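You operate a simulated robot arm through the tools that you are given. There is no shell and no other tool.

Carry out the task below with a simulated robot arm. There is one attempt and no reset: what you move stays moved.

JOB
Sift the batch into the big blue tub, up to its yellow line.
Fine: pull the outlet slide open, red switch to ON, RUN once on the grey box on the frame; with the sugar at the line press STOP there and push the slide shut. Spill none. Where these are worked on the way, their far stop is far enough and under half their travel is too little: outlet slide.

Only the result counts: the job must be done as asked and must still hold three seconds after the hand-in. Knocking over, shifting, dropping, spilling or breaking anything else fails it.

ROBOT AND FRAMES
A 6-joint arm with a two-finger gripper, fixed in place. Base frame: the origin is on the floor under the middle of its stand, x ahead of it, y to its left, z up; the work surface is at about z = 0.798. Readings come in m, degrees, newtons and seconds.
It reaches about 1.417 m from its shoulder. Its first joint turns from -166.0 to 166.0 degrees. Payload 3.43 kg.
Tool frame: the origin (TCP) lies between the finger pads and is the grasp point; the fingertips stand 0.02 m ahead of it; z points along the fingers, y is the line along which they close. The gripper opens to 0.19 m; its body begins 0.248 m behind the TCP.
Orientation is told as [roll, pitch, yaw] about the base's x, y, z axes, in that order, counted from this pose: with the fingers straight down and closing along the base's y, the tool's x points along the base's -x, its y along +y and its z along -z.

CONTROLS
- The arm moves only by the tool apply_moves. Its argument "plan" is a list of rows, each an object (a shift or turn left out is 0, a gripper value left out holds the last) with "slide": the shift along the tool's x, y, z in units of 150 mm (1.0 is 150 mm), a list of three; "turn": the turn, a rotation vector about the tool's x, y, z in units of 120 degrees (1.0 is 120 degrees), a list of three; "fingers": the closure, from 0 (fully open) to 1 (shut). In form: [{"slide": [tx, ty, tz], "turn": [ax, ay, az], "fingers": fingers}, ...]. A call has 1 to 20 rows; each row is the pose to reach, as a shift and turn from the pose commanded when the call began, along the tool's axes at that moment. A call with a number of a shift or a turn outside -1 to 1 is refused whole. A row lasts 0.2 s, in which the tool goes at most 0.05 m and 8.6 degrees; a call with a longer step from one row to the next is refused whole, and so is a gripper value outside its range. Where a pose cannot be reached the arm comes as near as it can. A force on the tool above 90 N (or 10 N above the force at the start of the call, whichever is more), or a blocked arm, ends the call early, and 0.2 s more pass. Each finger travels about 0.153 m/s and halts on what it meets, pressing with about 42 N; the grip force reading is that of the motor and also rises with nothing between the fingers. The clock runs only during rows and for 0.2 s after the last one: add rows that repeat a pose to give the fingers time. It gives the time, the measured TCP pose, the force on the tool (base axes), the opening and the grip force at its end, in the units of the frame above (readings bear some noise), with the torque about the TCP (base axes, N m) and any sound that the robot's microphone picked up.
- Cameras (640 x 400 px; columns grow to the right, rows downward): "scene" is fixed at [0.2223, 0.6498, 1.3882]; the picture's right is [-0.96, -0.28, 0.00], its down [-0.11, 0.39, -0.92] and it looks along [0.26, -0.88, -0.40] (base axes); focal length 310 px, centre (320, 200). "wrist" rides on the gripper at [0.07, -0.008, -0.288] in the tool frame; the picture's right is [0.12, 0.99, 0.00], its down [-0.96, 0.12, -0.25] and it looks along [-0.25, 0.03, 0.97] (tool axes); focal length 261 px, centre (320, 200). There is no depth. A picture from a camera that has moved, and an enlarged one, comes with that camera's place and axes in the base frame and with its lens.
- capture(camera): a new picture of that camera. The clock stands still meanwhile.
- raise_lower(by): moves the trunk up (or, below 0, down) by that many m; the arm rides with it, the base frame stays. It gives what a move gives, with no picture.
- enlarge(camera, box): a new picture of the part [left, top, right, bottom] of that camera's present view, enlarged. The clock stands still meanwhile.
- finish_job(): hands the job in; it is judged then, once.

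Places have to be worked out from the pictures, the camera data and where the tool is seen. Open the gripper and draw the arm clear of the work before you hand the job in, unless the task says otherwise.

The tools are called after "Request:" as name(argument=value, ...) on one line, values as JSON. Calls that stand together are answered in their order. apply_moves: Moves the arm, as the interface text tells. Its arguments: {"type":"object","properties":{"plan":{"type":"array"}},"required":["plan"]} The other tools are called the same way: raise_lower (by) moves the trunk up or down; capture (camera) takes a picture; enlarge (camera, box) takes an enlarged picture of a part of a camera's view; finish_job () hands the job in.

At the start:

```text
clock: 0.0
tcp_pos: [0.499, -0.6154, 1.1369]
orientation: [0.0, -0.1, 0.0]
contact_force: [0.4, 0.8, 1.1]
ft_torque: [-0.04, -0.02, -0.03]
width: 0.1901
grip_force: 0.1
trunk travel left (down, up): [-0.325, 0.115]
```

scene: 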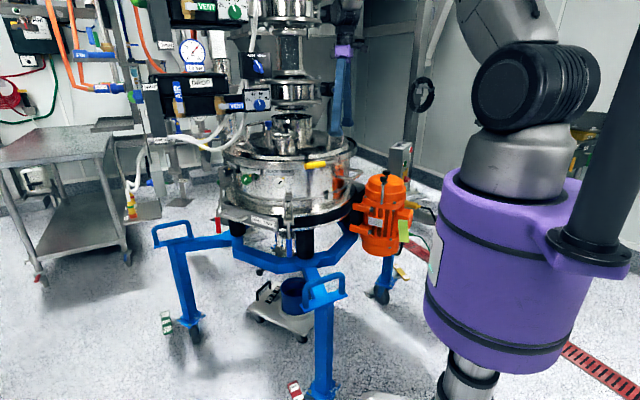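
wrist: 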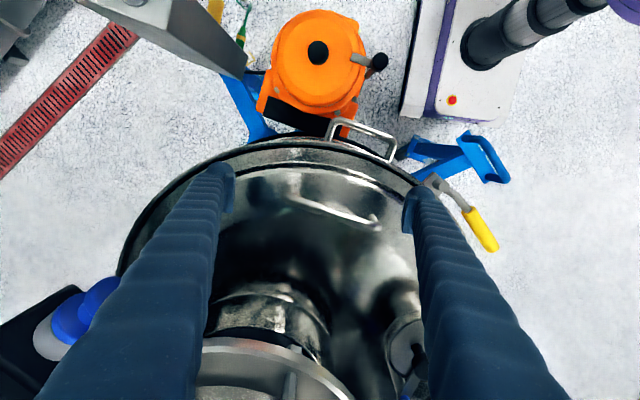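

I start by looking closer at the scene: the sieve, the blue tub under it, the grey box on the frame and the red switch need locating.

Request:
enlarge(camera="scene", box=[200, 120, 440, 270])

Request:
enlarge(camera="scene", box=[100, 0, 340, 150])

Request:
enlarge(camera="scene", box=[220, 220, 440, 358])

Request:
capture(camera="wrist")

```text
2.67 times, centred on (320, 195) of scene
camera zoom: at [0.2223, 0.6498, 1.3882], right [-0.96, -0.28, 0.0], down [-0.11, 0.39, -0.92], along [0.26, -0.88, -0.4], focal length 827 px, centre (320, 213)
```

zoom: 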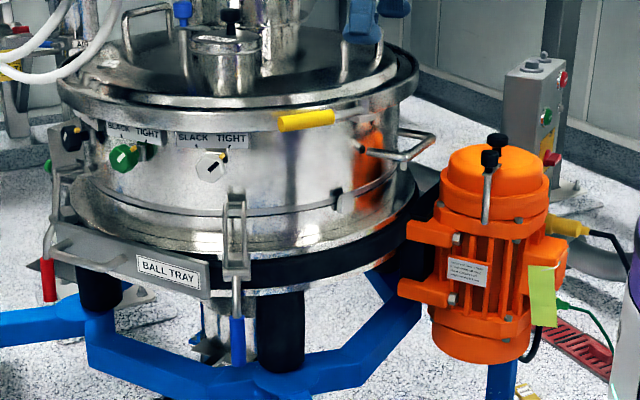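

```text
2.67 times, centred on (220, 75) of scene
camera zoom: at [0.2223, 0.6498, 1.3882], right [-0.96, -0.28, 0.0], down [-0.11, 0.39, -0.92], along [0.26, -0.88, -0.4], focal length 827 px, centre (587, 533)
```

zoom: 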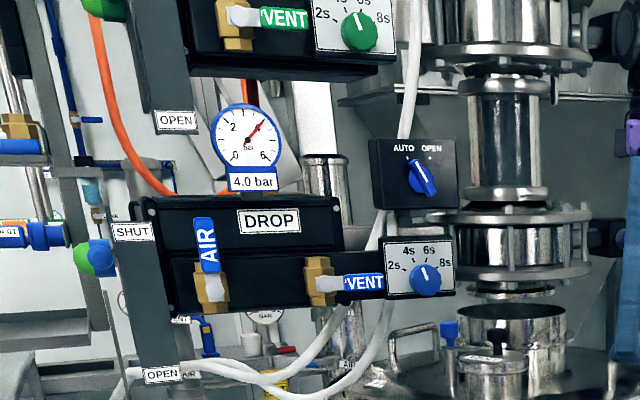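

```text
2.90 times, centred on (330, 289) of scene
camera zoom: at [0.2223, 0.6498, 1.3882], right [-0.96, -0.28, 0.0], down [-0.11, 0.39, -0.92], along [0.26, -0.88, -0.4], focal length 899 px, centre (291, -58)
```

zoom: 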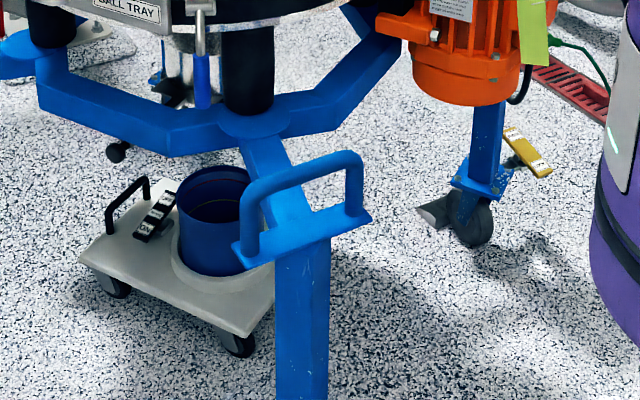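

```text
taken
camera wrist: at [0.4296, -0.6251, 1.4239], right [-0.12, 0.99, 0.0], down [0.96, 0.12, 0.25], along [0.25, 0.03, -0.97], focal length 261 px, centre (320, 200)
```

wrist: 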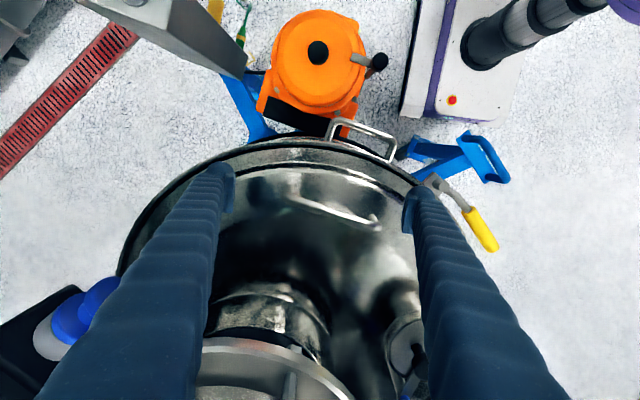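

The grey box near the orange motor seems to carry red and green buttons. I'll zoom in hard on it, on the area under the sieve and on the tub.

Request:
enlarge(camera="scene", box=[375, 130, 439, 170])

Request:
enlarge(camera="scene", box=[210, 160, 306, 220])

Request:
enlarge(camera="scene", box=[240, 265, 320, 315])

Request:
enlarge(camera="scene", box=[240, 210, 336, 270])

Request:
enlarge(camera="scene", box=[0, 120, 240, 270])

Request:
enlarge(camera="scene", box=[240, 0, 400, 100])

```text
10.00 times, centred on (407, 150) of scene
camera zoom: at [0.2223, 0.6498, 1.3882], right [-0.96, -0.28, 0.0], down [-0.11, 0.39, -0.92], along [0.26, -0.88, -0.4], focal length 3101 px, centre (-550, 700)
```

zoom: 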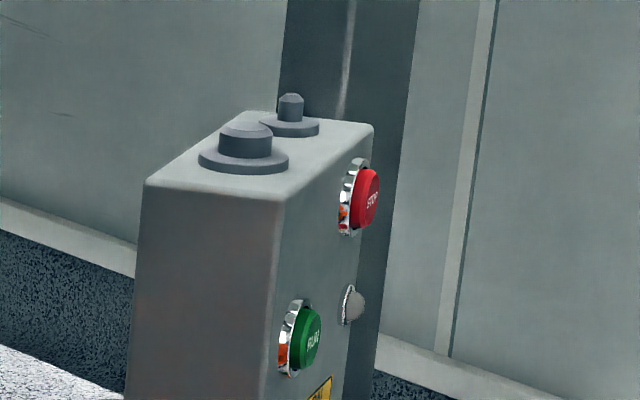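

```text
6.67 times, centred on (258, 190) of scene
camera zoom: at [0.2223, 0.6498, 1.3882], right [-0.96, -0.28, 0.0], down [-0.11, 0.39, -0.92], along [0.26, -0.88, -0.4], focal length 2067 px, centre (733, 267)
```

zoom: 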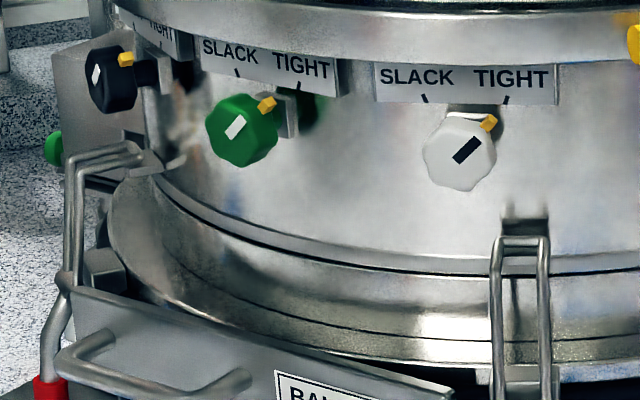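

```text
8.00 times, centred on (280, 290) of scene
camera zoom: at [0.2223, 0.6498, 1.3882], right [-0.96, -0.28, 0.0], down [-0.11, 0.39, -0.92], along [0.26, -0.88, -0.4], focal length 2481 px, centre (640, -520)
```

zoom: 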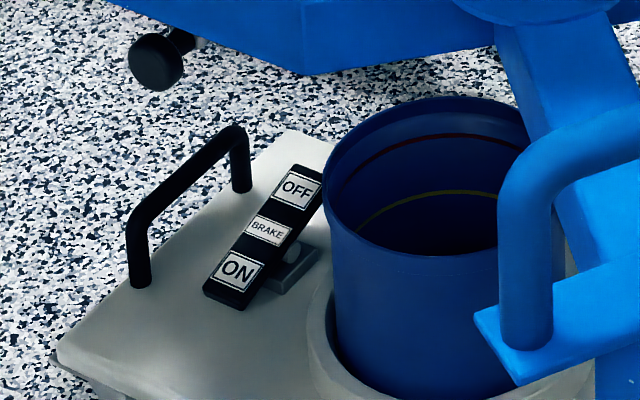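

```text
6.67 times, centred on (288, 240) of scene
camera zoom: at [0.2223, 0.6498, 1.3882], right [-0.96, -0.28, 0.0], down [-0.11, 0.39, -0.92], along [0.26, -0.88, -0.4], focal length 2067 px, centre (533, -67)
```

zoom: 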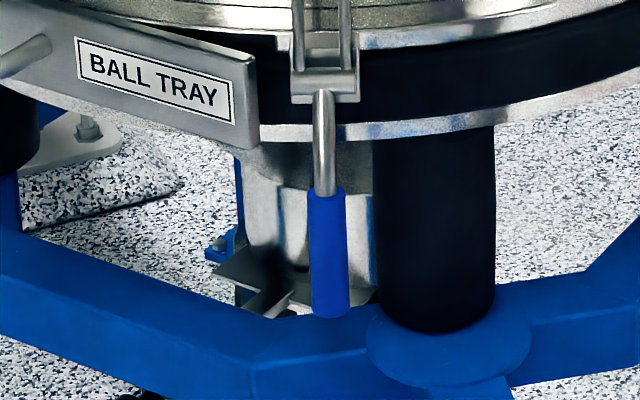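

```text
2.67 times, centred on (120, 195) of scene
camera zoom: at [0.2223, 0.6498, 1.3882], right [-0.96, -0.28, 0.0], down [-0.11, 0.39, -0.92], along [0.26, -0.88, -0.4], focal length 827 px, centre (853, 213)
```

zoom: 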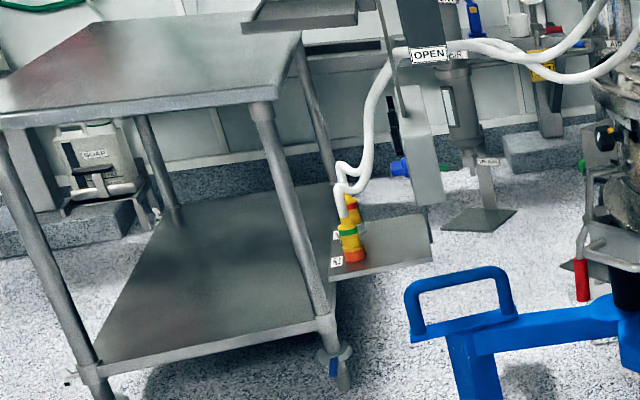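

```text
4.00 times, centred on (320, 50) of scene
camera zoom: at [0.2223, 0.6498, 1.3882], right [-0.96, -0.28, 0.0], down [-0.11, 0.39, -0.92], along [0.26, -0.88, -0.4], focal length 1240 px, centre (320, 800)
```

zoom: 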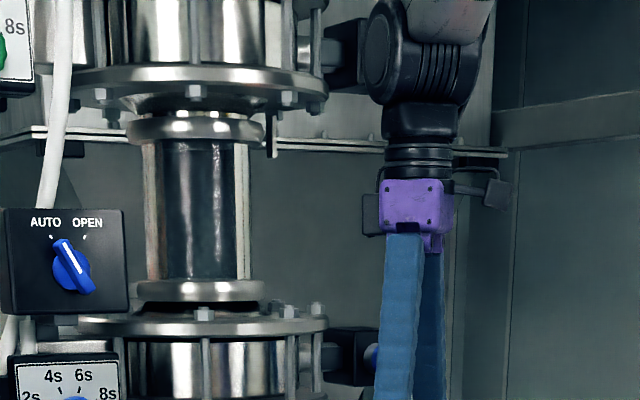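

The tub sits on a dolly with a brake pedal (it looks set to ON side down?), and the box carries STOP (red), RUN (green) and something red lower down. I zoom further on the lower part of the box and on the outlet area.

Request:
enlarge(camera="scene", box=[385, 160, 433, 190])

Request:
enlarge(camera="scene", box=[260, 225, 308, 255])

Request:
enlarge(camera="scene", box=[256, 120, 416, 220])

Request:
enlarge(camera="wrist", box=[0, 0, 320, 200])

Request:
enlarge(camera="scene", box=[130, 290, 322, 400])

```text
13.33 times, centred on (409, 175) of scene
camera zoom: at [0.2223, 0.6498, 1.3882], right [-0.96, -0.28, 0.0], down [-0.11, 0.39, -0.92], along [0.26, -0.88, -0.4], focal length 4135 px, centre (-867, 533)
```

zoom: 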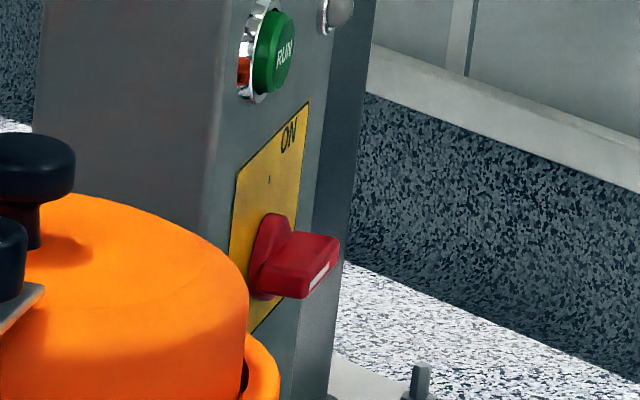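

```text
13.33 times, centred on (284, 240) of scene
camera zoom: at [0.2223, 0.6498, 1.3882], right [-0.96, -0.28, 0.0], down [-0.11, 0.39, -0.92], along [0.26, -0.88, -0.4], focal length 4135 px, centre (800, -333)
```

zoom: 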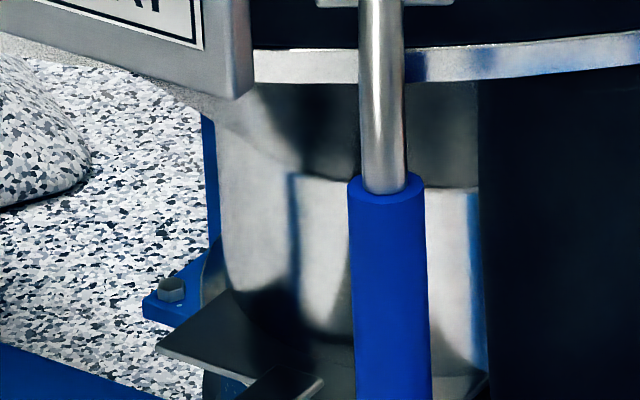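

```text
4.00 times, centred on (336, 170) of scene
camera zoom: at [0.2223, 0.6498, 1.3882], right [-0.96, -0.28, 0.0], down [-0.11, 0.39, -0.92], along [0.26, -0.88, -0.4], focal length 1240 px, centre (256, 320)
```

zoom: 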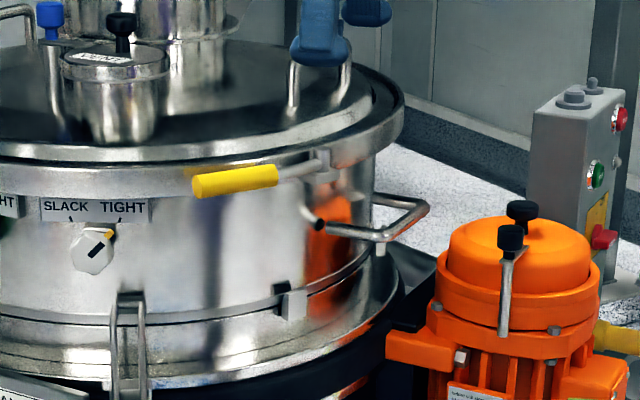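

```text
2.00 times, centred on (160, 100) of wrist
camera zoom: at [0.4296, -0.6251, 1.4239], right [-0.12, 0.99, 0.0], down [0.96, 0.12, 0.25], along [0.25, 0.03, -0.97], focal length 521 px, centre (640, 400)
```

zoom: 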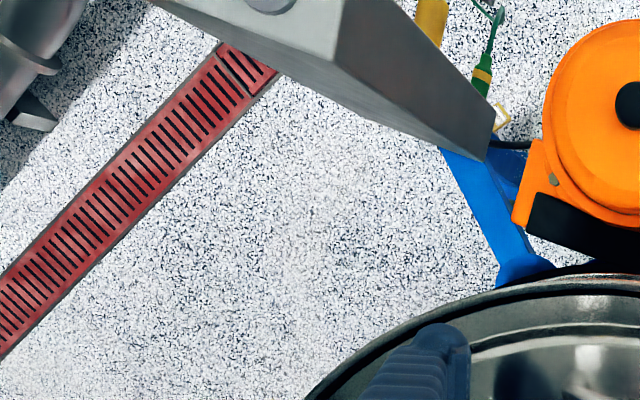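

```text
3.33 times, centred on (226, 345) of scene
camera zoom: at [0.2223, 0.6498, 1.3882], right [-0.96, -0.28, 0.0], down [-0.11, 0.39, -0.92], along [0.26, -0.88, -0.4], focal length 1034 px, centre (633, -283)
```

zoom: 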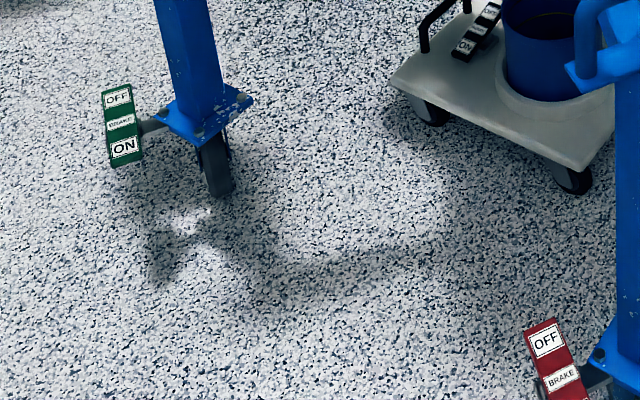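

The hand hovers near the sieve lid. I first back up 0.15 m and 0.15 m toward the robot to get a wider view from the wrist camera.

Request:
apply_moves(plan=[{"slide": [0, 0, -0.3]}, {"slide": [0.15, 0, -0.55]}, {"slide": [0.4, 0, -0.7]}, {"slide": [0.65, 0, -0.85]}, {"slide": [0.9, 0, -1.0]}, {"slide": [1.0, 0, -1.0]}])

Request:
capture(camera="wrist")

Request:
capture(camera="scene")

```text
clock: 1.4
tcp_pos: [0.3484, -0.6153, 1.2884]
orientation: [0.0, 0.1, 0.0]
contact_force: [-0.5, -0.5, -0.6]
ft_torque: [-0.01, 0.02, -0.02]
width: 0.19
grip_force: 0.1
trunk travel left (down, up): [-0.325, 0.115]
```

```text
taken
camera wrist: at [0.279, -0.6247, 1.5749], right [-0.12, 0.99, 0.0], down [0.96, 0.12, 0.25], along [0.24, 0.03, -0.97], focal length 261 px, centre (320, 200)
```

wrist: 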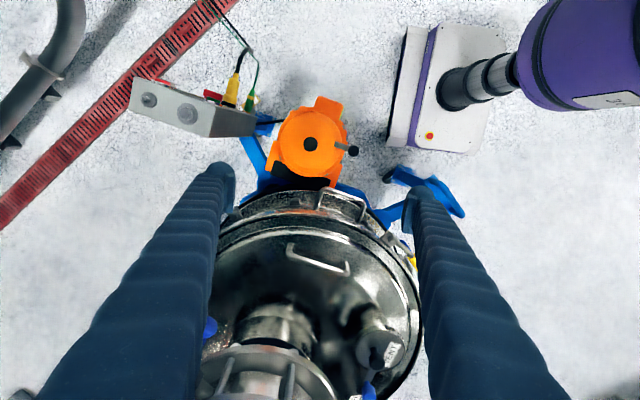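

```text
taken
```

scene: 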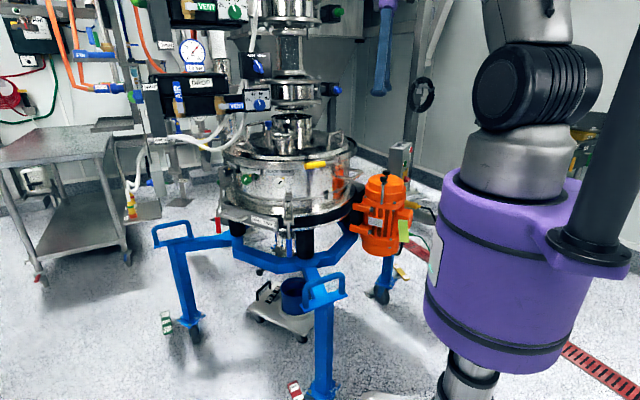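

The wrist view now shows the whole box from above (with cables) and the sieve. I zoom into these for geometry.

Request:
enlarge(camera="wrist", box=[110, 40, 302, 160])

Request:
enlarge(camera="wrist", box=[180, 120, 480, 308])

Request:
enlarge(camera="scene", box=[260, 100, 420, 200])

```text
3.33 times, centred on (206, 100) of wrist
camera zoom: at [0.279, -0.6247, 1.5749], right [-0.12, 0.99, 0.0], down [0.96, 0.12, 0.25], along [0.24, 0.03, -0.97], focal length 869 px, centre (700, 533)
```

zoom: 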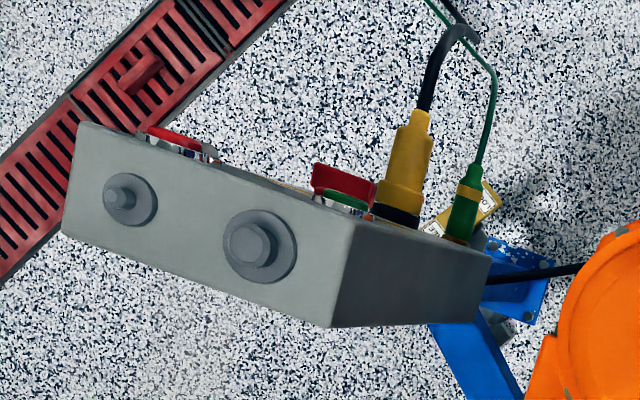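

```text
2.13 times, centred on (330, 214) of wrist
camera zoom: at [0.279, -0.6247, 1.5749], right [-0.12, 0.99, 0.0], down [0.96, 0.12, 0.25], along [0.24, 0.03, -0.97], focal length 555 px, centre (299, 170)
```

zoom: 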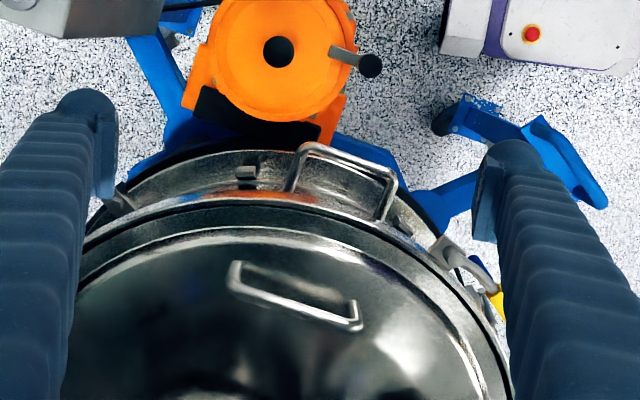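

```text
4.00 times, centred on (340, 150) of scene
camera zoom: at [0.2223, 0.6498, 1.3882], right [-0.96, -0.28, 0.0], down [-0.11, 0.39, -0.92], along [0.26, -0.88, -0.4], focal length 1240 px, centre (240, 400)
```

zoom: 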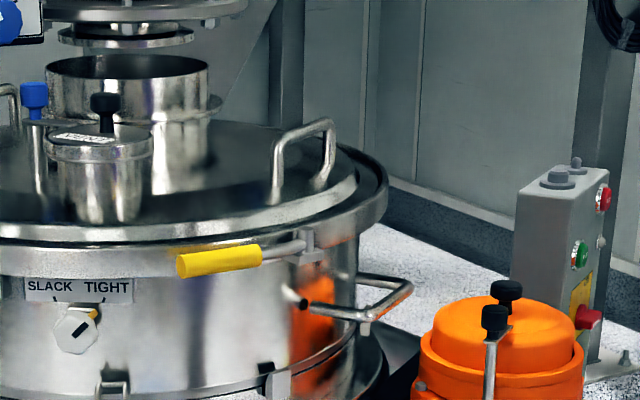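

By triangulation, the grey box's top front corner is at about (0.25, -0.84, 1.02), with its button face turned toward -x (slightly +y); the sieve centre is near (0.73, -0.65) and the outlet under it at z≈0.55. I'll move the hand toward +y into free space in order to turn it and look under the sieve from that side.

Request:
apply_moves(plan=[{"slide": [0, 0.33, 0]}, {"slide": [0, 0.66, 0]}, {"slide": [0, 1.0, 0]}])

Request:
apply_moves(plan=[{"slide": [0, 0.33, 0]}, {"slide": [0, 0.66, 0]}, {"slide": [0, 1.0, 0]}])

Request:
apply_moves(plan=[{"slide": [0, 0.33, 0]}, {"slide": [0, 0.66, 0]}, {"slide": [0, 1.0, 0]}])

Request:
capture(camera="scene")

```text
refused: row 3 steps farther than a row can; nothing moved
```

```text
refused: row 3 steps farther than a row can; nothing moved
```

```text
refused: row 3 steps farther than a row can; nothing moved
```

```text
taken
```

scene: 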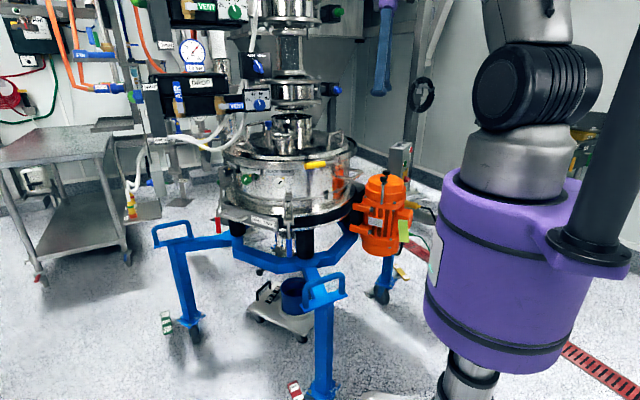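

The last step slightly exceeded 50 mm, so it was refused; I redo it with four rows, moving +y.

Request:
apply_moves(plan=[{"slide": [0, 0.25, 0]}, {"slide": [0, 0.5, 0]}, {"slide": [0, 0.75, 0]}, {"slide": [0, 1.0, 0]}])

Request:
apply_moves(plan=[{"slide": [0, 0.25, 0]}, {"slide": [0, 0.5, 0]}, {"slide": [0, 0.75, 0]}, {"slide": [0, 1.0, 0]}])

Request:
apply_moves(plan=[{"slide": [0, 0.25, 0]}, {"slide": [0, 0.5, 0]}, {"slide": [0, 0.75, 0]}, {"slide": [0, 1.0, 0]}])

Request:
capture(camera="scene")

```text
clock: 2.4
tcp_pos: [0.3478, -0.4644, 1.2895]
orientation: [0.0, 0.1, 0.0]
contact_force: [1.2, 0.5, -0.3]
ft_torque: [-0.15, 0.0, -0.01]
width: 0.1899
grip_force: 0.0
trunk travel left (down, up): [-0.325, 0.115]
```

```text
clock: 3.4
tcp_pos: [0.3486, -0.313, 1.2884]
orientation: [-0.1, 0.0, 0.0]
contact_force: [0.3, 0.8, -0.1]
ft_torque: [-0.16, -0.01, 0.03]
width: 0.1899
grip_force: 0.1
trunk travel left (down, up): [-0.325, 0.115]
```

```text
clock: 4.4
tcp_pos: [0.349, -0.163, 1.2855]
orientation: [0.1, 0.4, 0.0]
contact_force: [-0.8, 0.4, -0.1]
ft_torque: [-0.07, 0.07, 0.03]
width: 0.1898
grip_force: 0.1
trunk travel left (down, up): [-0.325, 0.115]
```

```text
taken
```

scene: 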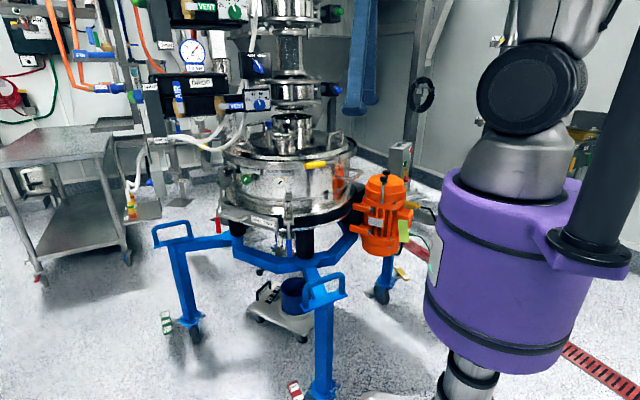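

The arm is close to its folded limit here, so I shift out +x 0.15 m and turn the hand so that its fingers point to -y with the camera above.

Request:
apply_moves(plan=[{"slide": [-0.3, 0, 0]}, {"slide": [-0.6, 0, 0]}, {"slide": [-0.8, 0, 0]}, {"slide": [-1.0, 0, 0]}])

Request:
apply_moves(plan=[{"turn": [0.04, 0.04, -0.04]}, {"turn": [0.08, 0.08, -0.08]}, {"turn": [0.12, 0.12, -0.12]}, {"turn": [0.16, 0.16, -0.16]}, {"turn": [0.2, 0.2, -0.2]}, {"turn": [0.24, 0.24, -0.24]}, {"turn": [0.28, 0.28, -0.28]}, {"turn": [0.32, 0.32, -0.32]}, {"turn": [0.36, 0.36, -0.36]}, {"turn": [0.4, 0.4, -0.4]}, {"turn": [0.44, 0.44, -0.44]}, {"turn": [0.48, 0.48, -0.48]}, {"turn": [0.51, 0.51, -0.51]}, {"turn": [0.54, 0.54, -0.54]}, {"turn": [0.5774, 0.5774, -0.5774]}])

Request:
capture(camera="scene")

Request:
capture(camera="wrist")

```text
clock: 5.4
tcp_pos: [0.5003, -0.1659, 1.2872]
orientation: [0.0, 0.1, 0.1]
contact_force: [0.5, 0.8, -0.2]
ft_torque: [-0.01, 0.04, -0.01]
width: 0.1901
grip_force: 0.0
trunk travel left (down, up): [-0.325, 0.115]
```

```text
clock: 8.6
tcp_pos: [0.4998, -0.1645, 1.2876]
orientation: [131.3, 89.9, -138.7]
contact_force: [-0.8, -0.2, 0.1]
ft_torque: [0.03, 0.01, 0.03]
width: 0.1899
grip_force: 0.0
trunk travel left (down, up): [-0.325, 0.115]
```

```text
taken
```

scene: 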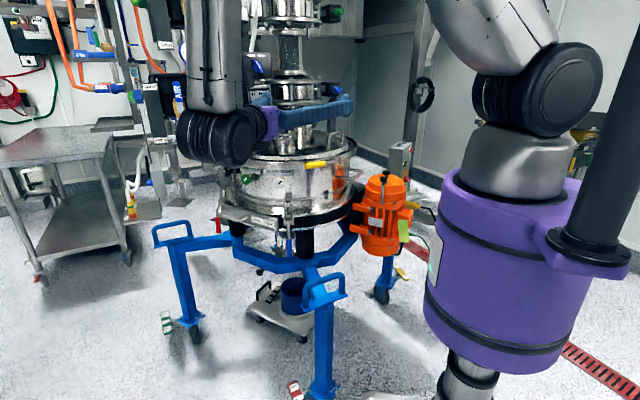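

```text
taken
camera wrist: at [0.5086, 0.1215, 1.3569], right [-0.99, 0.0, 0.12], down [-0.12, 0.25, -0.96], along [-0.03, -0.97, -0.24], focal length 261 px, centre (320, 200)
```

wrist: 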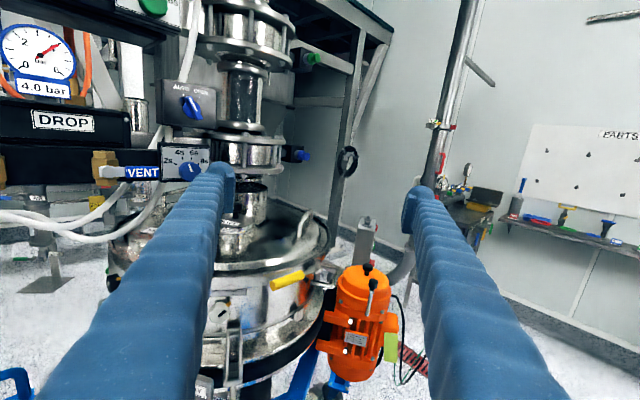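

The turn worked: fingers point to -y, camera is above. I move out to x≈0.7, retreat in +y and lower in steps, keeping clear of the front leg handle (near (0.48,-0.25,0.68)).

Request:
apply_moves(plan=[{"slide": [0, -0.2, -0.2]}, {"slide": [0, -0.4, -0.4]}, {"slide": [0, -0.6, -0.6]}, {"slide": [0, -0.8, -0.7]}, {"slide": [0, -1.0, -0.8]}])

Request:
apply_moves(plan=[{"slide": [-0.25, -0.1, 0]}, {"slide": [-0.5, -0.2, 0]}, {"slide": [-0.75, -0.3, 0]}, {"slide": [-1.0, -0.4, 0]}])

Request:
apply_moves(plan=[{"slide": [-0.25, 0, 0]}, {"slide": [-0.5, 0, 0]}, {"slide": [-0.75, 0, 0]}, {"slide": [-1.0, 0, 0]}])

Request:
capture(camera="scene")

Request:
capture(camera="wrist")

```text
clock: 9.8
tcp_pos: [0.6513, -0.0447, 1.2865]
orientation: [94.3, 89.9, -175.6]
contact_force: [0.7, -0.5, 0.2]
ft_torque: [-0.04, -0.01, 0.0]
width: 0.1901
grip_force: 0.0
trunk travel left (down, up): [-0.325, 0.115]
```

```text
clock: 10.8
tcp_pos: [0.7096, -0.0453, 1.1361]
orientation: [96.8, 89.9, -173.2]
contact_force: [0.7, 0.3, 0.0]
ft_torque: [-0.01, 0.01, -0.07]
width: 0.19
grip_force: 0.0
trunk travel left (down, up): [-0.325, 0.115]
```

```text
clock: 11.8
tcp_pos: [0.7104, -0.0452, 0.9866]
orientation: [97.9, 89.9, -172.1]
contact_force: [0.5, -0.2, 0.0]
ft_torque: [-0.03, -0.01, -0.06]
width: 0.1895
grip_force: 0.0
trunk travel left (down, up): [-0.325, 0.115]
```

```text
taken
```

scene: 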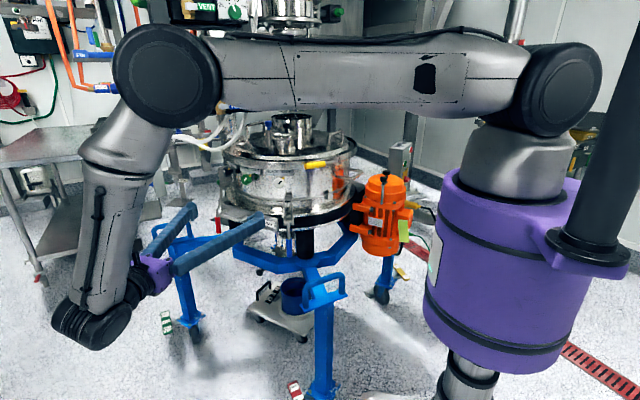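

```text
taken
camera wrist: at [0.719, 0.2409, 1.0567], right [-0.99, 0.0, 0.12], down [-0.12, 0.25, -0.96], along [-0.03, -0.97, -0.25], focal length 261 px, centre (320, 200)
```

wrist: 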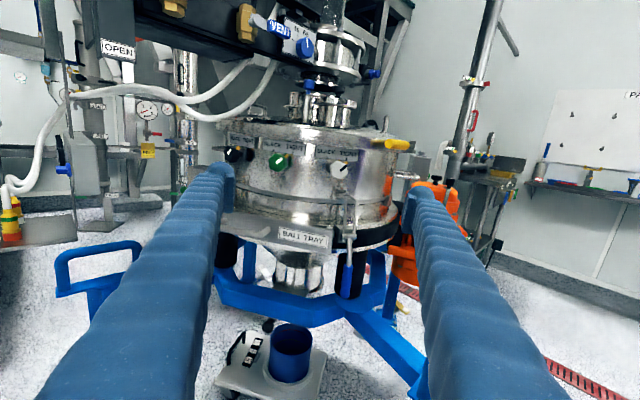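

The wrist camera now sees the outlet and the tub from the front. I zoom in on these.

Request:
enlarge(camera="wrist", box=[232, 220, 392, 320])

Request:
enlarge(camera="wrist", box=[208, 300, 368, 400])

Request:
enlarge(camera="wrist", box=[208, 110, 432, 250])

```text
4.00 times, centred on (312, 270) of wrist
camera zoom: at [0.719, 0.2409, 1.0567], right [-0.99, 0.0, 0.12], down [-0.12, 0.25, -0.96], along [-0.03, -0.97, -0.25], focal length 1043 px, centre (352, -80)
```

zoom: 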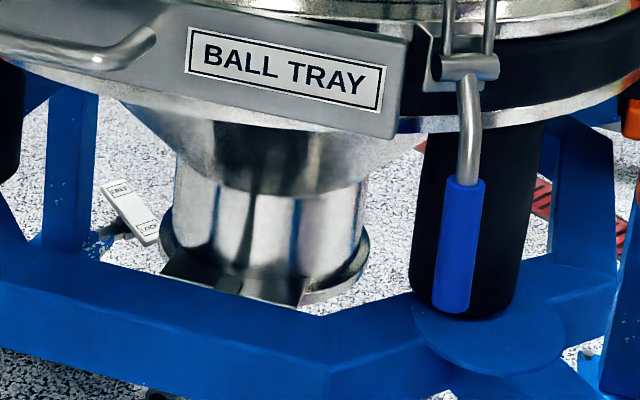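

```text
4.00 times, centred on (288, 350) of wrist
camera zoom: at [0.719, 0.2409, 1.0567], right [-0.99, 0.0, 0.12], down [-0.12, 0.25, -0.96], along [-0.03, -0.97, -0.25], focal length 1043 px, centre (448, -400)
```

zoom: 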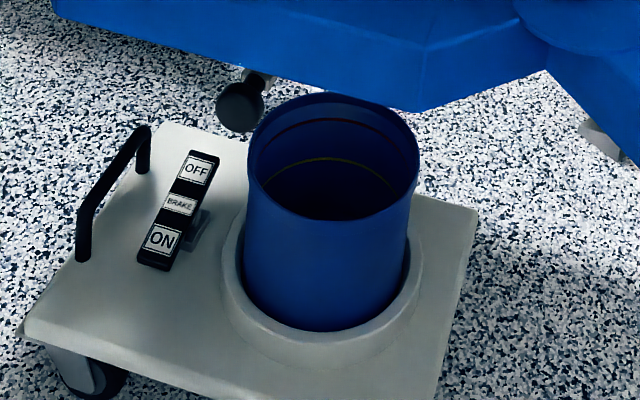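

```text
2.86 times, centred on (320, 180) of wrist
camera zoom: at [0.719, 0.2409, 1.0567], right [-0.99, 0.0, 0.12], down [-0.12, 0.25, -0.96], along [-0.03, -0.97, -0.25], focal length 745 px, centre (320, 257)
```

zoom: 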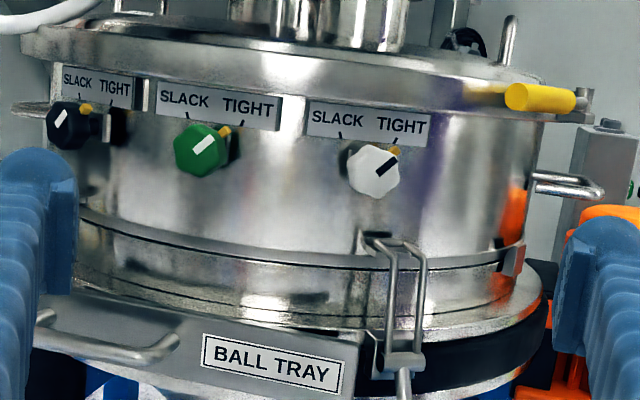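

Spout bottom appears near (0.73,-0.58,0.56) and tub mouth centre near (0.736,-0.585,0.30), so the tub is under the outlet. I need a lower view to see the slide past the blue ring, so I lower 0.3 m.

Request:
apply_moves(plan=[{"slide": [-0.25, 0, 0]}, {"slide": [-0.5, 0, 0]}, {"slide": [-0.75, 0, 0]}, {"slide": [-1.0, 0, 0]}])

Request:
apply_moves(plan=[{"slide": [-0.25, 0, 0]}, {"slide": [-0.5, 0, 0]}, {"slide": [-0.75, 0, 0]}, {"slide": [-1.0, 0, 0]}])

Request:
capture(camera="wrist")

Request:
enlarge(camera="wrist", box=[232, 140, 392, 240])

Request:
capture(camera="scene")

```text
clock: 12.8
tcp_pos: [0.7086, -0.0454, 0.8374]
orientation: [115.6, 89.9, -154.4]
contact_force: [1.4, 0.4, 0.5]
ft_torque: [0.05, 0.03, -0.07]
width: 0.1898
grip_force: 0.0
trunk travel left (down, up): [-0.325, 0.115]
```

```text
clock: 13.8
tcp_pos: [0.6961, -0.0522, 0.7028]
orientation: [8.5, 89.6, 98.8]
contact_force: [0.4, -0.4, -0.2]
ft_torque: [0.01, 0.0, -0.02]
width: 0.1902
grip_force: 0.1
out of reach, approached as far as the arm can: row 4
trunk travel left (down, up): [-0.325, 0.115]
```

```text
taken
camera wrist: at [0.7047, 0.2347, 0.7741], right [-0.99, 0.0, 0.12], down [-0.12, 0.25, -0.96], along [-0.03, -0.97, -0.25], focal length 261 px, centre (320, 200)
```

wrist: 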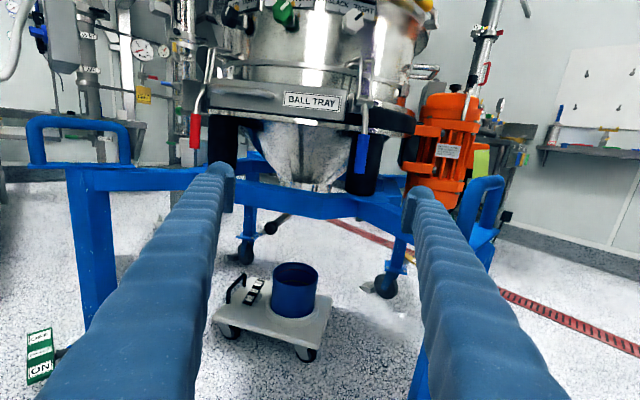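

```text
4.00 times, centred on (312, 190) of wrist
camera zoom: at [0.7047, 0.2347, 0.7741], right [-0.99, 0.0, 0.12], down [-0.12, 0.25, -0.96], along [-0.03, -0.97, -0.25], focal length 1043 px, centre (352, 240)
```

zoom: 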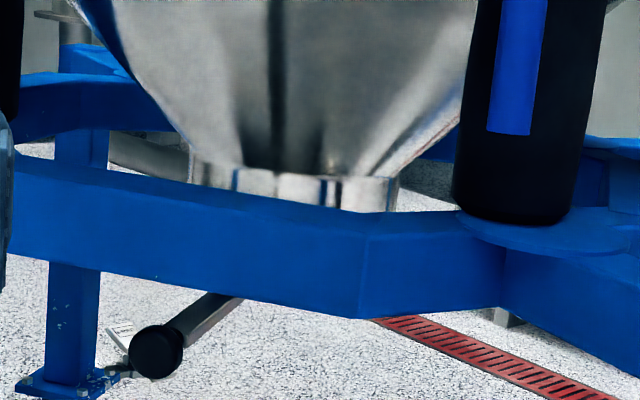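

```text
taken
```

scene: 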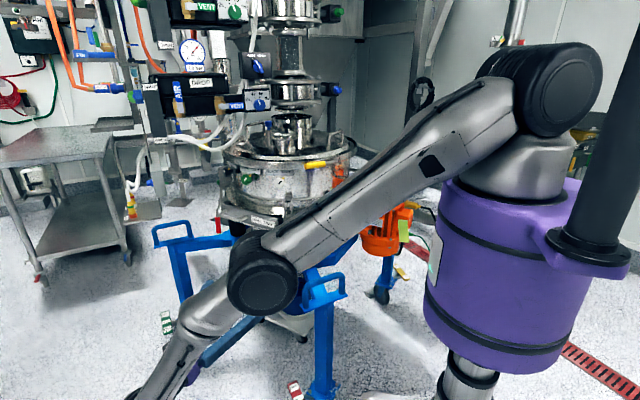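

I found the slide's handle: a bar with a black ball knob passing under the blue ring; the two views put the knob at about (0.794,-0.351,0.542), pulling direction about (0.22,0.98,0). The arm is near its low reach limit, so I raise the hand slightly and then lower the trunk.

Request:
apply_moves(plan=[{"slide": [0.25, 0, 0]}, {"slide": [0.5, 0, 0]}, {"slide": [0.75, 0, 0]}, {"slide": [1.0, 0, 0]}])

Request:
raise_lower(by=-0.2)

Request:
capture(camera="wrist")

Request:
capture(camera="scene")

```text
clock: 14.8
tcp_pos: [0.6958, -0.0517, 0.8536]
orientation: [113.7, 89.9, -156.1]
contact_force: [0.0, -0.9, 0.4]
ft_torque: [-0.09, -0.02, 0.08]
width: 0.1899
grip_force: 0.1
trunk travel left (down, up): [-0.325, 0.115]
```

```text
clock: 17.0
tcp_pos: [0.6968, -0.0518, 0.653]
orientation: [103.8, 89.9, -166.3]
contact_force: [-0.3, 0.8, 0.0]
ft_torque: [0.01, 0.0, 0.0]
width: 0.1896
grip_force: 0.1
trunk travel left (down, up): [-0.125, 0.315]
```

```text
taken
camera wrist: at [0.706, 0.2346, 0.7238], right [-0.99, 0.0, 0.12], down [-0.12, 0.25, -0.96], along [-0.03, -0.97, -0.25], focal length 261 px, centre (320, 200)
```

wrist: 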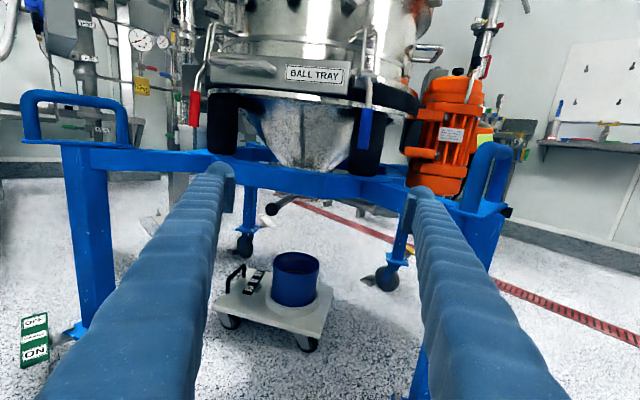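

```text
taken
```

scene: 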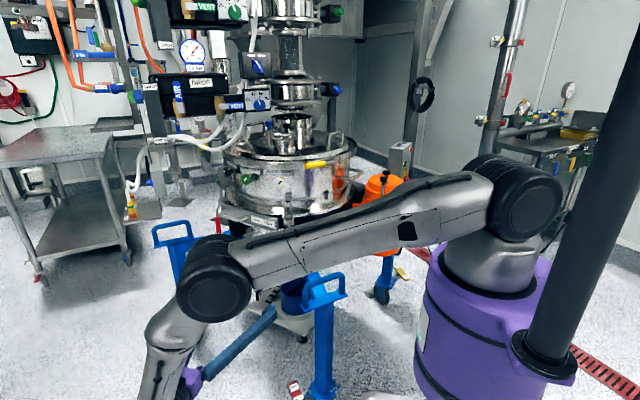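

The arm is now in a comfortable posture. I zoom in on the knob/slide, the clamps and the tub from here.

Request:
enlarge(camera="wrist", box=[240, 150, 336, 210])

Request:
enlarge(camera="wrist", box=[170, 0, 426, 160])

Request:
enlarge(camera="wrist", box=[210, 240, 354, 330])

```text
6.67 times, centred on (288, 180) of wrist
camera zoom: at [0.706, 0.2346, 0.7238], right [-0.99, 0.0, 0.12], down [-0.12, 0.25, -0.96], along [-0.03, -0.97, -0.25], focal length 1738 px, centre (533, 333)
```

zoom: 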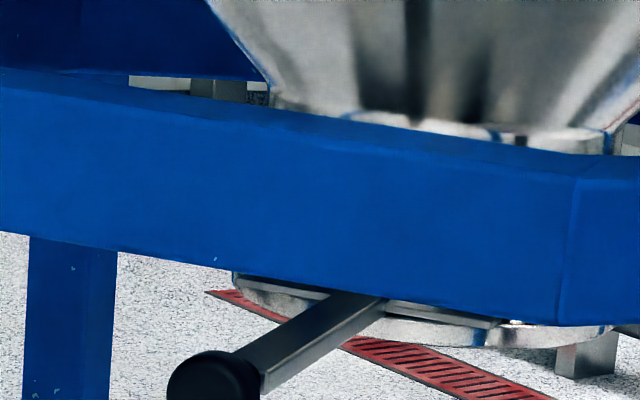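

```text
2.50 times, centred on (298, 80) of wrist
camera zoom: at [0.706, 0.2346, 0.7238], right [-0.99, 0.0, 0.12], down [-0.12, 0.25, -0.96], along [-0.03, -0.97, -0.25], focal length 652 px, centre (375, 500)
```

zoom: 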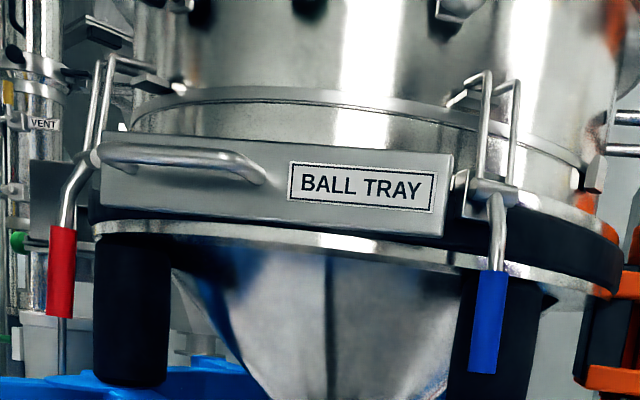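

```text
4.44 times, centred on (282, 285) of wrist
camera zoom: at [0.706, 0.2346, 0.7238], right [-0.99, 0.0, 0.12], down [-0.12, 0.25, -0.96], along [-0.03, -0.97, -0.25], focal length 1158 px, centre (489, -178)
```

zoom: 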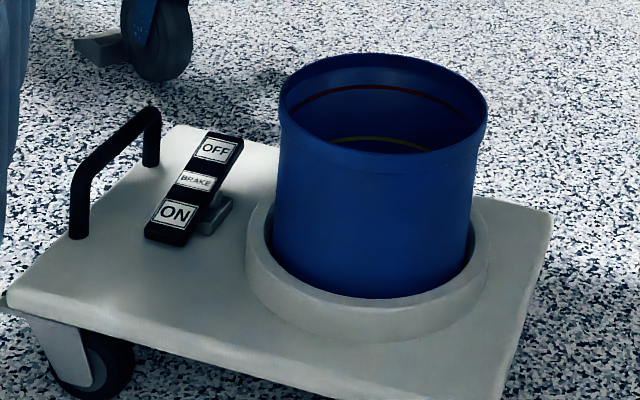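

Both views agree: knob at about (0.797,-0.351,0.542), bar direction about 17° off +y toward +x; the ring's lower front edge is at z≈0.57. I turn the hand 17° to align with the bar, shift in front of it, and partly close the fingers.

Request:
apply_moves(plan=[{"slide": [-0.13, -0.2, 0], "turn": [-0.028, 0, 0], "fingers": 0.1}, {"slide": [-0.26, -0.4, 0], "turn": [-0.056, 0, 0], "fingers": 0.2}, {"slide": [-0.4, -0.6, 0], "turn": [-0.084, 0, 0], "fingers": 0.3}, {"slide": [-0.53, -0.8, 0], "turn": [-0.112, 0, 0], "fingers": 0.4}, {"slide": [-0.667, -1.0, 0], "turn": [-0.1417, 0, 0], "fingers": 0.5}, {"slide": [-0.667, -1.0, 0], "turn": [-0.1417, 0, 0], "fingers": 0.55}])

Request:
capture(camera="wrist")

Request:
enlarge(camera="wrist", box=[256, 130, 384, 210])

Request:
capture(camera="scene")

```text
clock: 18.4
tcp_pos: [0.7155, -0.0953, 0.6374]
orientation: [10.2, 89.6, 83.8]
contact_force: [0.4, -0.3, -0.4]
ft_torque: [0.05, -0.02, -0.04]
width: 0.0857
grip_force: 0.0
out of reach, approached as far as the arm can: row 3, 4, 5, 6
trunk travel left (down, up): [-0.125, 0.315]
```

```text
taken
camera wrist: at [0.8066, 0.1773, 0.7091], right [-0.95, 0.28, 0.12], down [-0.04, 0.28, -0.96], along [-0.3, -0.92, -0.25], focal length 261 px, centre (320, 200)
```

wrist: 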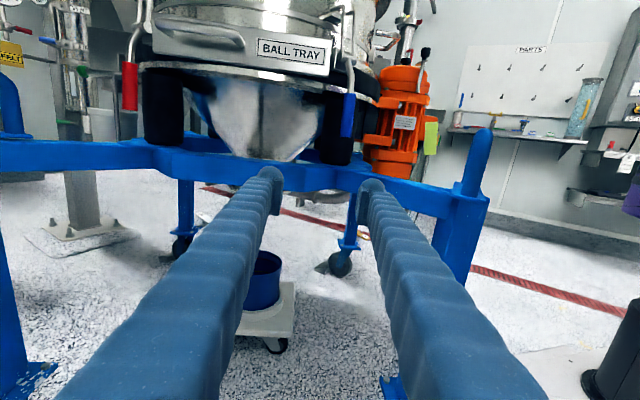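

```text
5.00 times, centred on (320, 170) of wrist
camera zoom: at [0.8066, 0.1773, 0.7091], right [-0.95, 0.28, 0.12], down [-0.04, 0.28, -0.96], along [-0.3, -0.92, -0.25], focal length 1303 px, centre (320, 350)
```

zoom: 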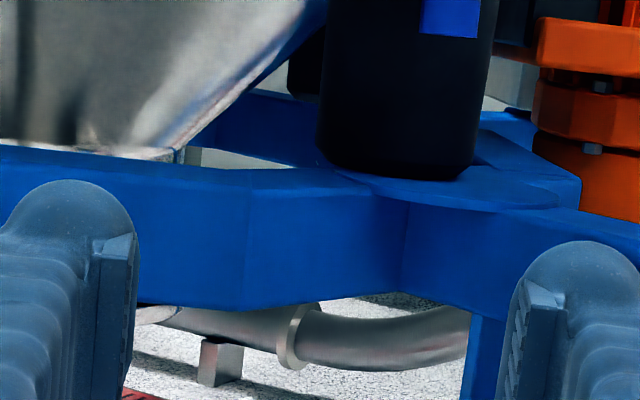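

```text
taken
```

scene: 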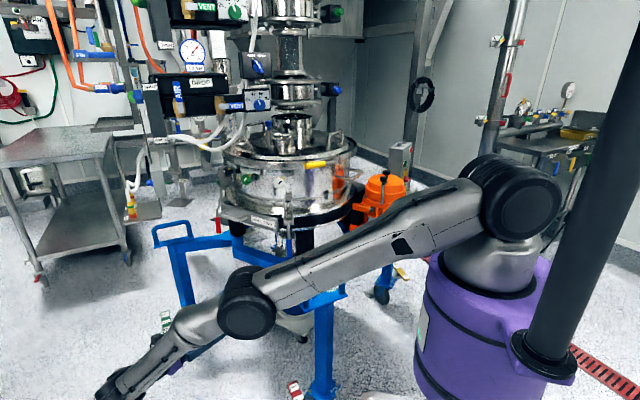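

The arm is at full stretch with a horizontal hand, so instead I'll reach down at a slant: point the fingers along -y pitched 40° downward, which brings the wrist nearer the shoulder. I turn first at the present spot, raising a little.

Request:
apply_moves(plan=[{"slide": [0.05, 0, 0], "turn": [0.022, -0.055, -0.008]}, {"slide": [0.1, 0, 0], "turn": [0.044, -0.11, -0.016]}, {"slide": [0.15, 0, 0], "turn": [0.066, -0.1655, -0.024]}, {"slide": [0.2, 0, 0], "turn": [0.088, -0.2207, -0.032]}, {"slide": [0.2, 0, 0], "turn": [0.11, -0.2758, -0.04]}, {"slide": [0.2, 0, 0], "turn": [0.1319, -0.331, -0.048]}])

Request:
capture(camera="wrist")

Request:
capture(camera="scene")

```text
clock: 19.8
tcp_pos: [0.7162, -0.0952, 0.667]
orientation: [0.1, 49.9, 89.6]
contact_force: [0.0, -0.3, -0.9]
ft_torque: [-0.06, 0.03, -0.02]
width: 0.0854
grip_force: 0.0
trunk travel left (down, up): [-0.125, 0.315]
```

```text
taken
camera wrist: at [0.7268, 0.0787, 0.9058], right [-0.99, -0.07, 0.09], down [-0.11, 0.81, -0.58], along [-0.04, -0.58, -0.81], focal length 261 px, centre (320, 200)
```

wrist: 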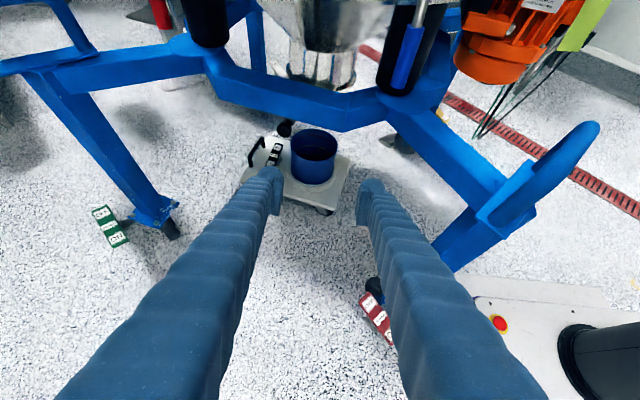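

```text
taken
```

scene: 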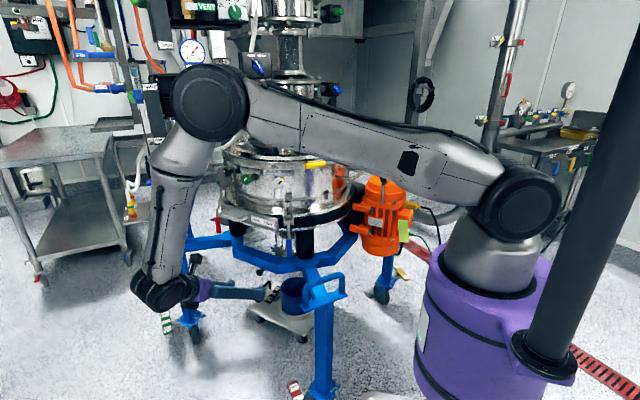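

The slanted posture works. I zoom onto the knob and bar from this angle to refine its location and direction.

Request:
enlarge(camera="wrist", box=[256, 70, 384, 150])

Request:
enlarge(camera="wrist", box=[270, 110, 334, 150])

```text
5.00 times, centred on (320, 110) of wrist
camera zoom: at [0.7268, 0.0787, 0.9058], right [-0.99, -0.07, 0.09], down [-0.11, 0.81, -0.58], along [-0.04, -0.58, -0.81], focal length 1303 px, centre (320, 650)
```

zoom: 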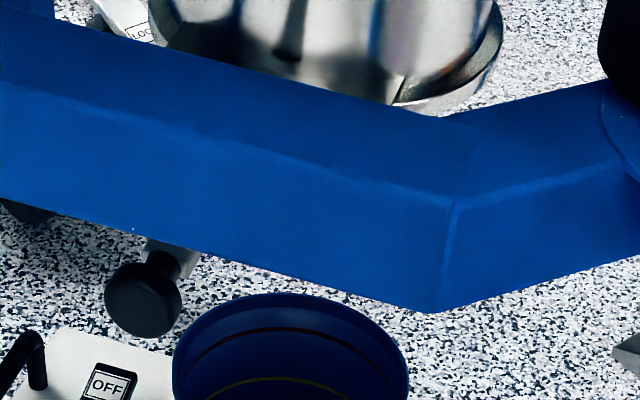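

```text
10.00 times, centred on (302, 130) of wrist
camera zoom: at [0.7268, 0.0787, 0.9058], right [-0.99, -0.07, 0.09], down [-0.11, 0.81, -0.58], along [-0.04, -0.58, -0.81], focal length 2606 px, centre (500, 900)
```

zoom: 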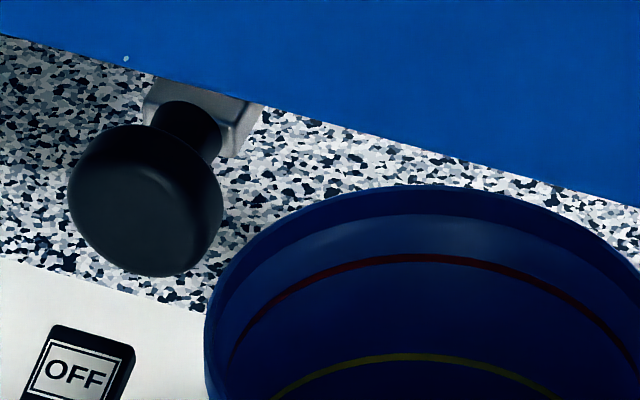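

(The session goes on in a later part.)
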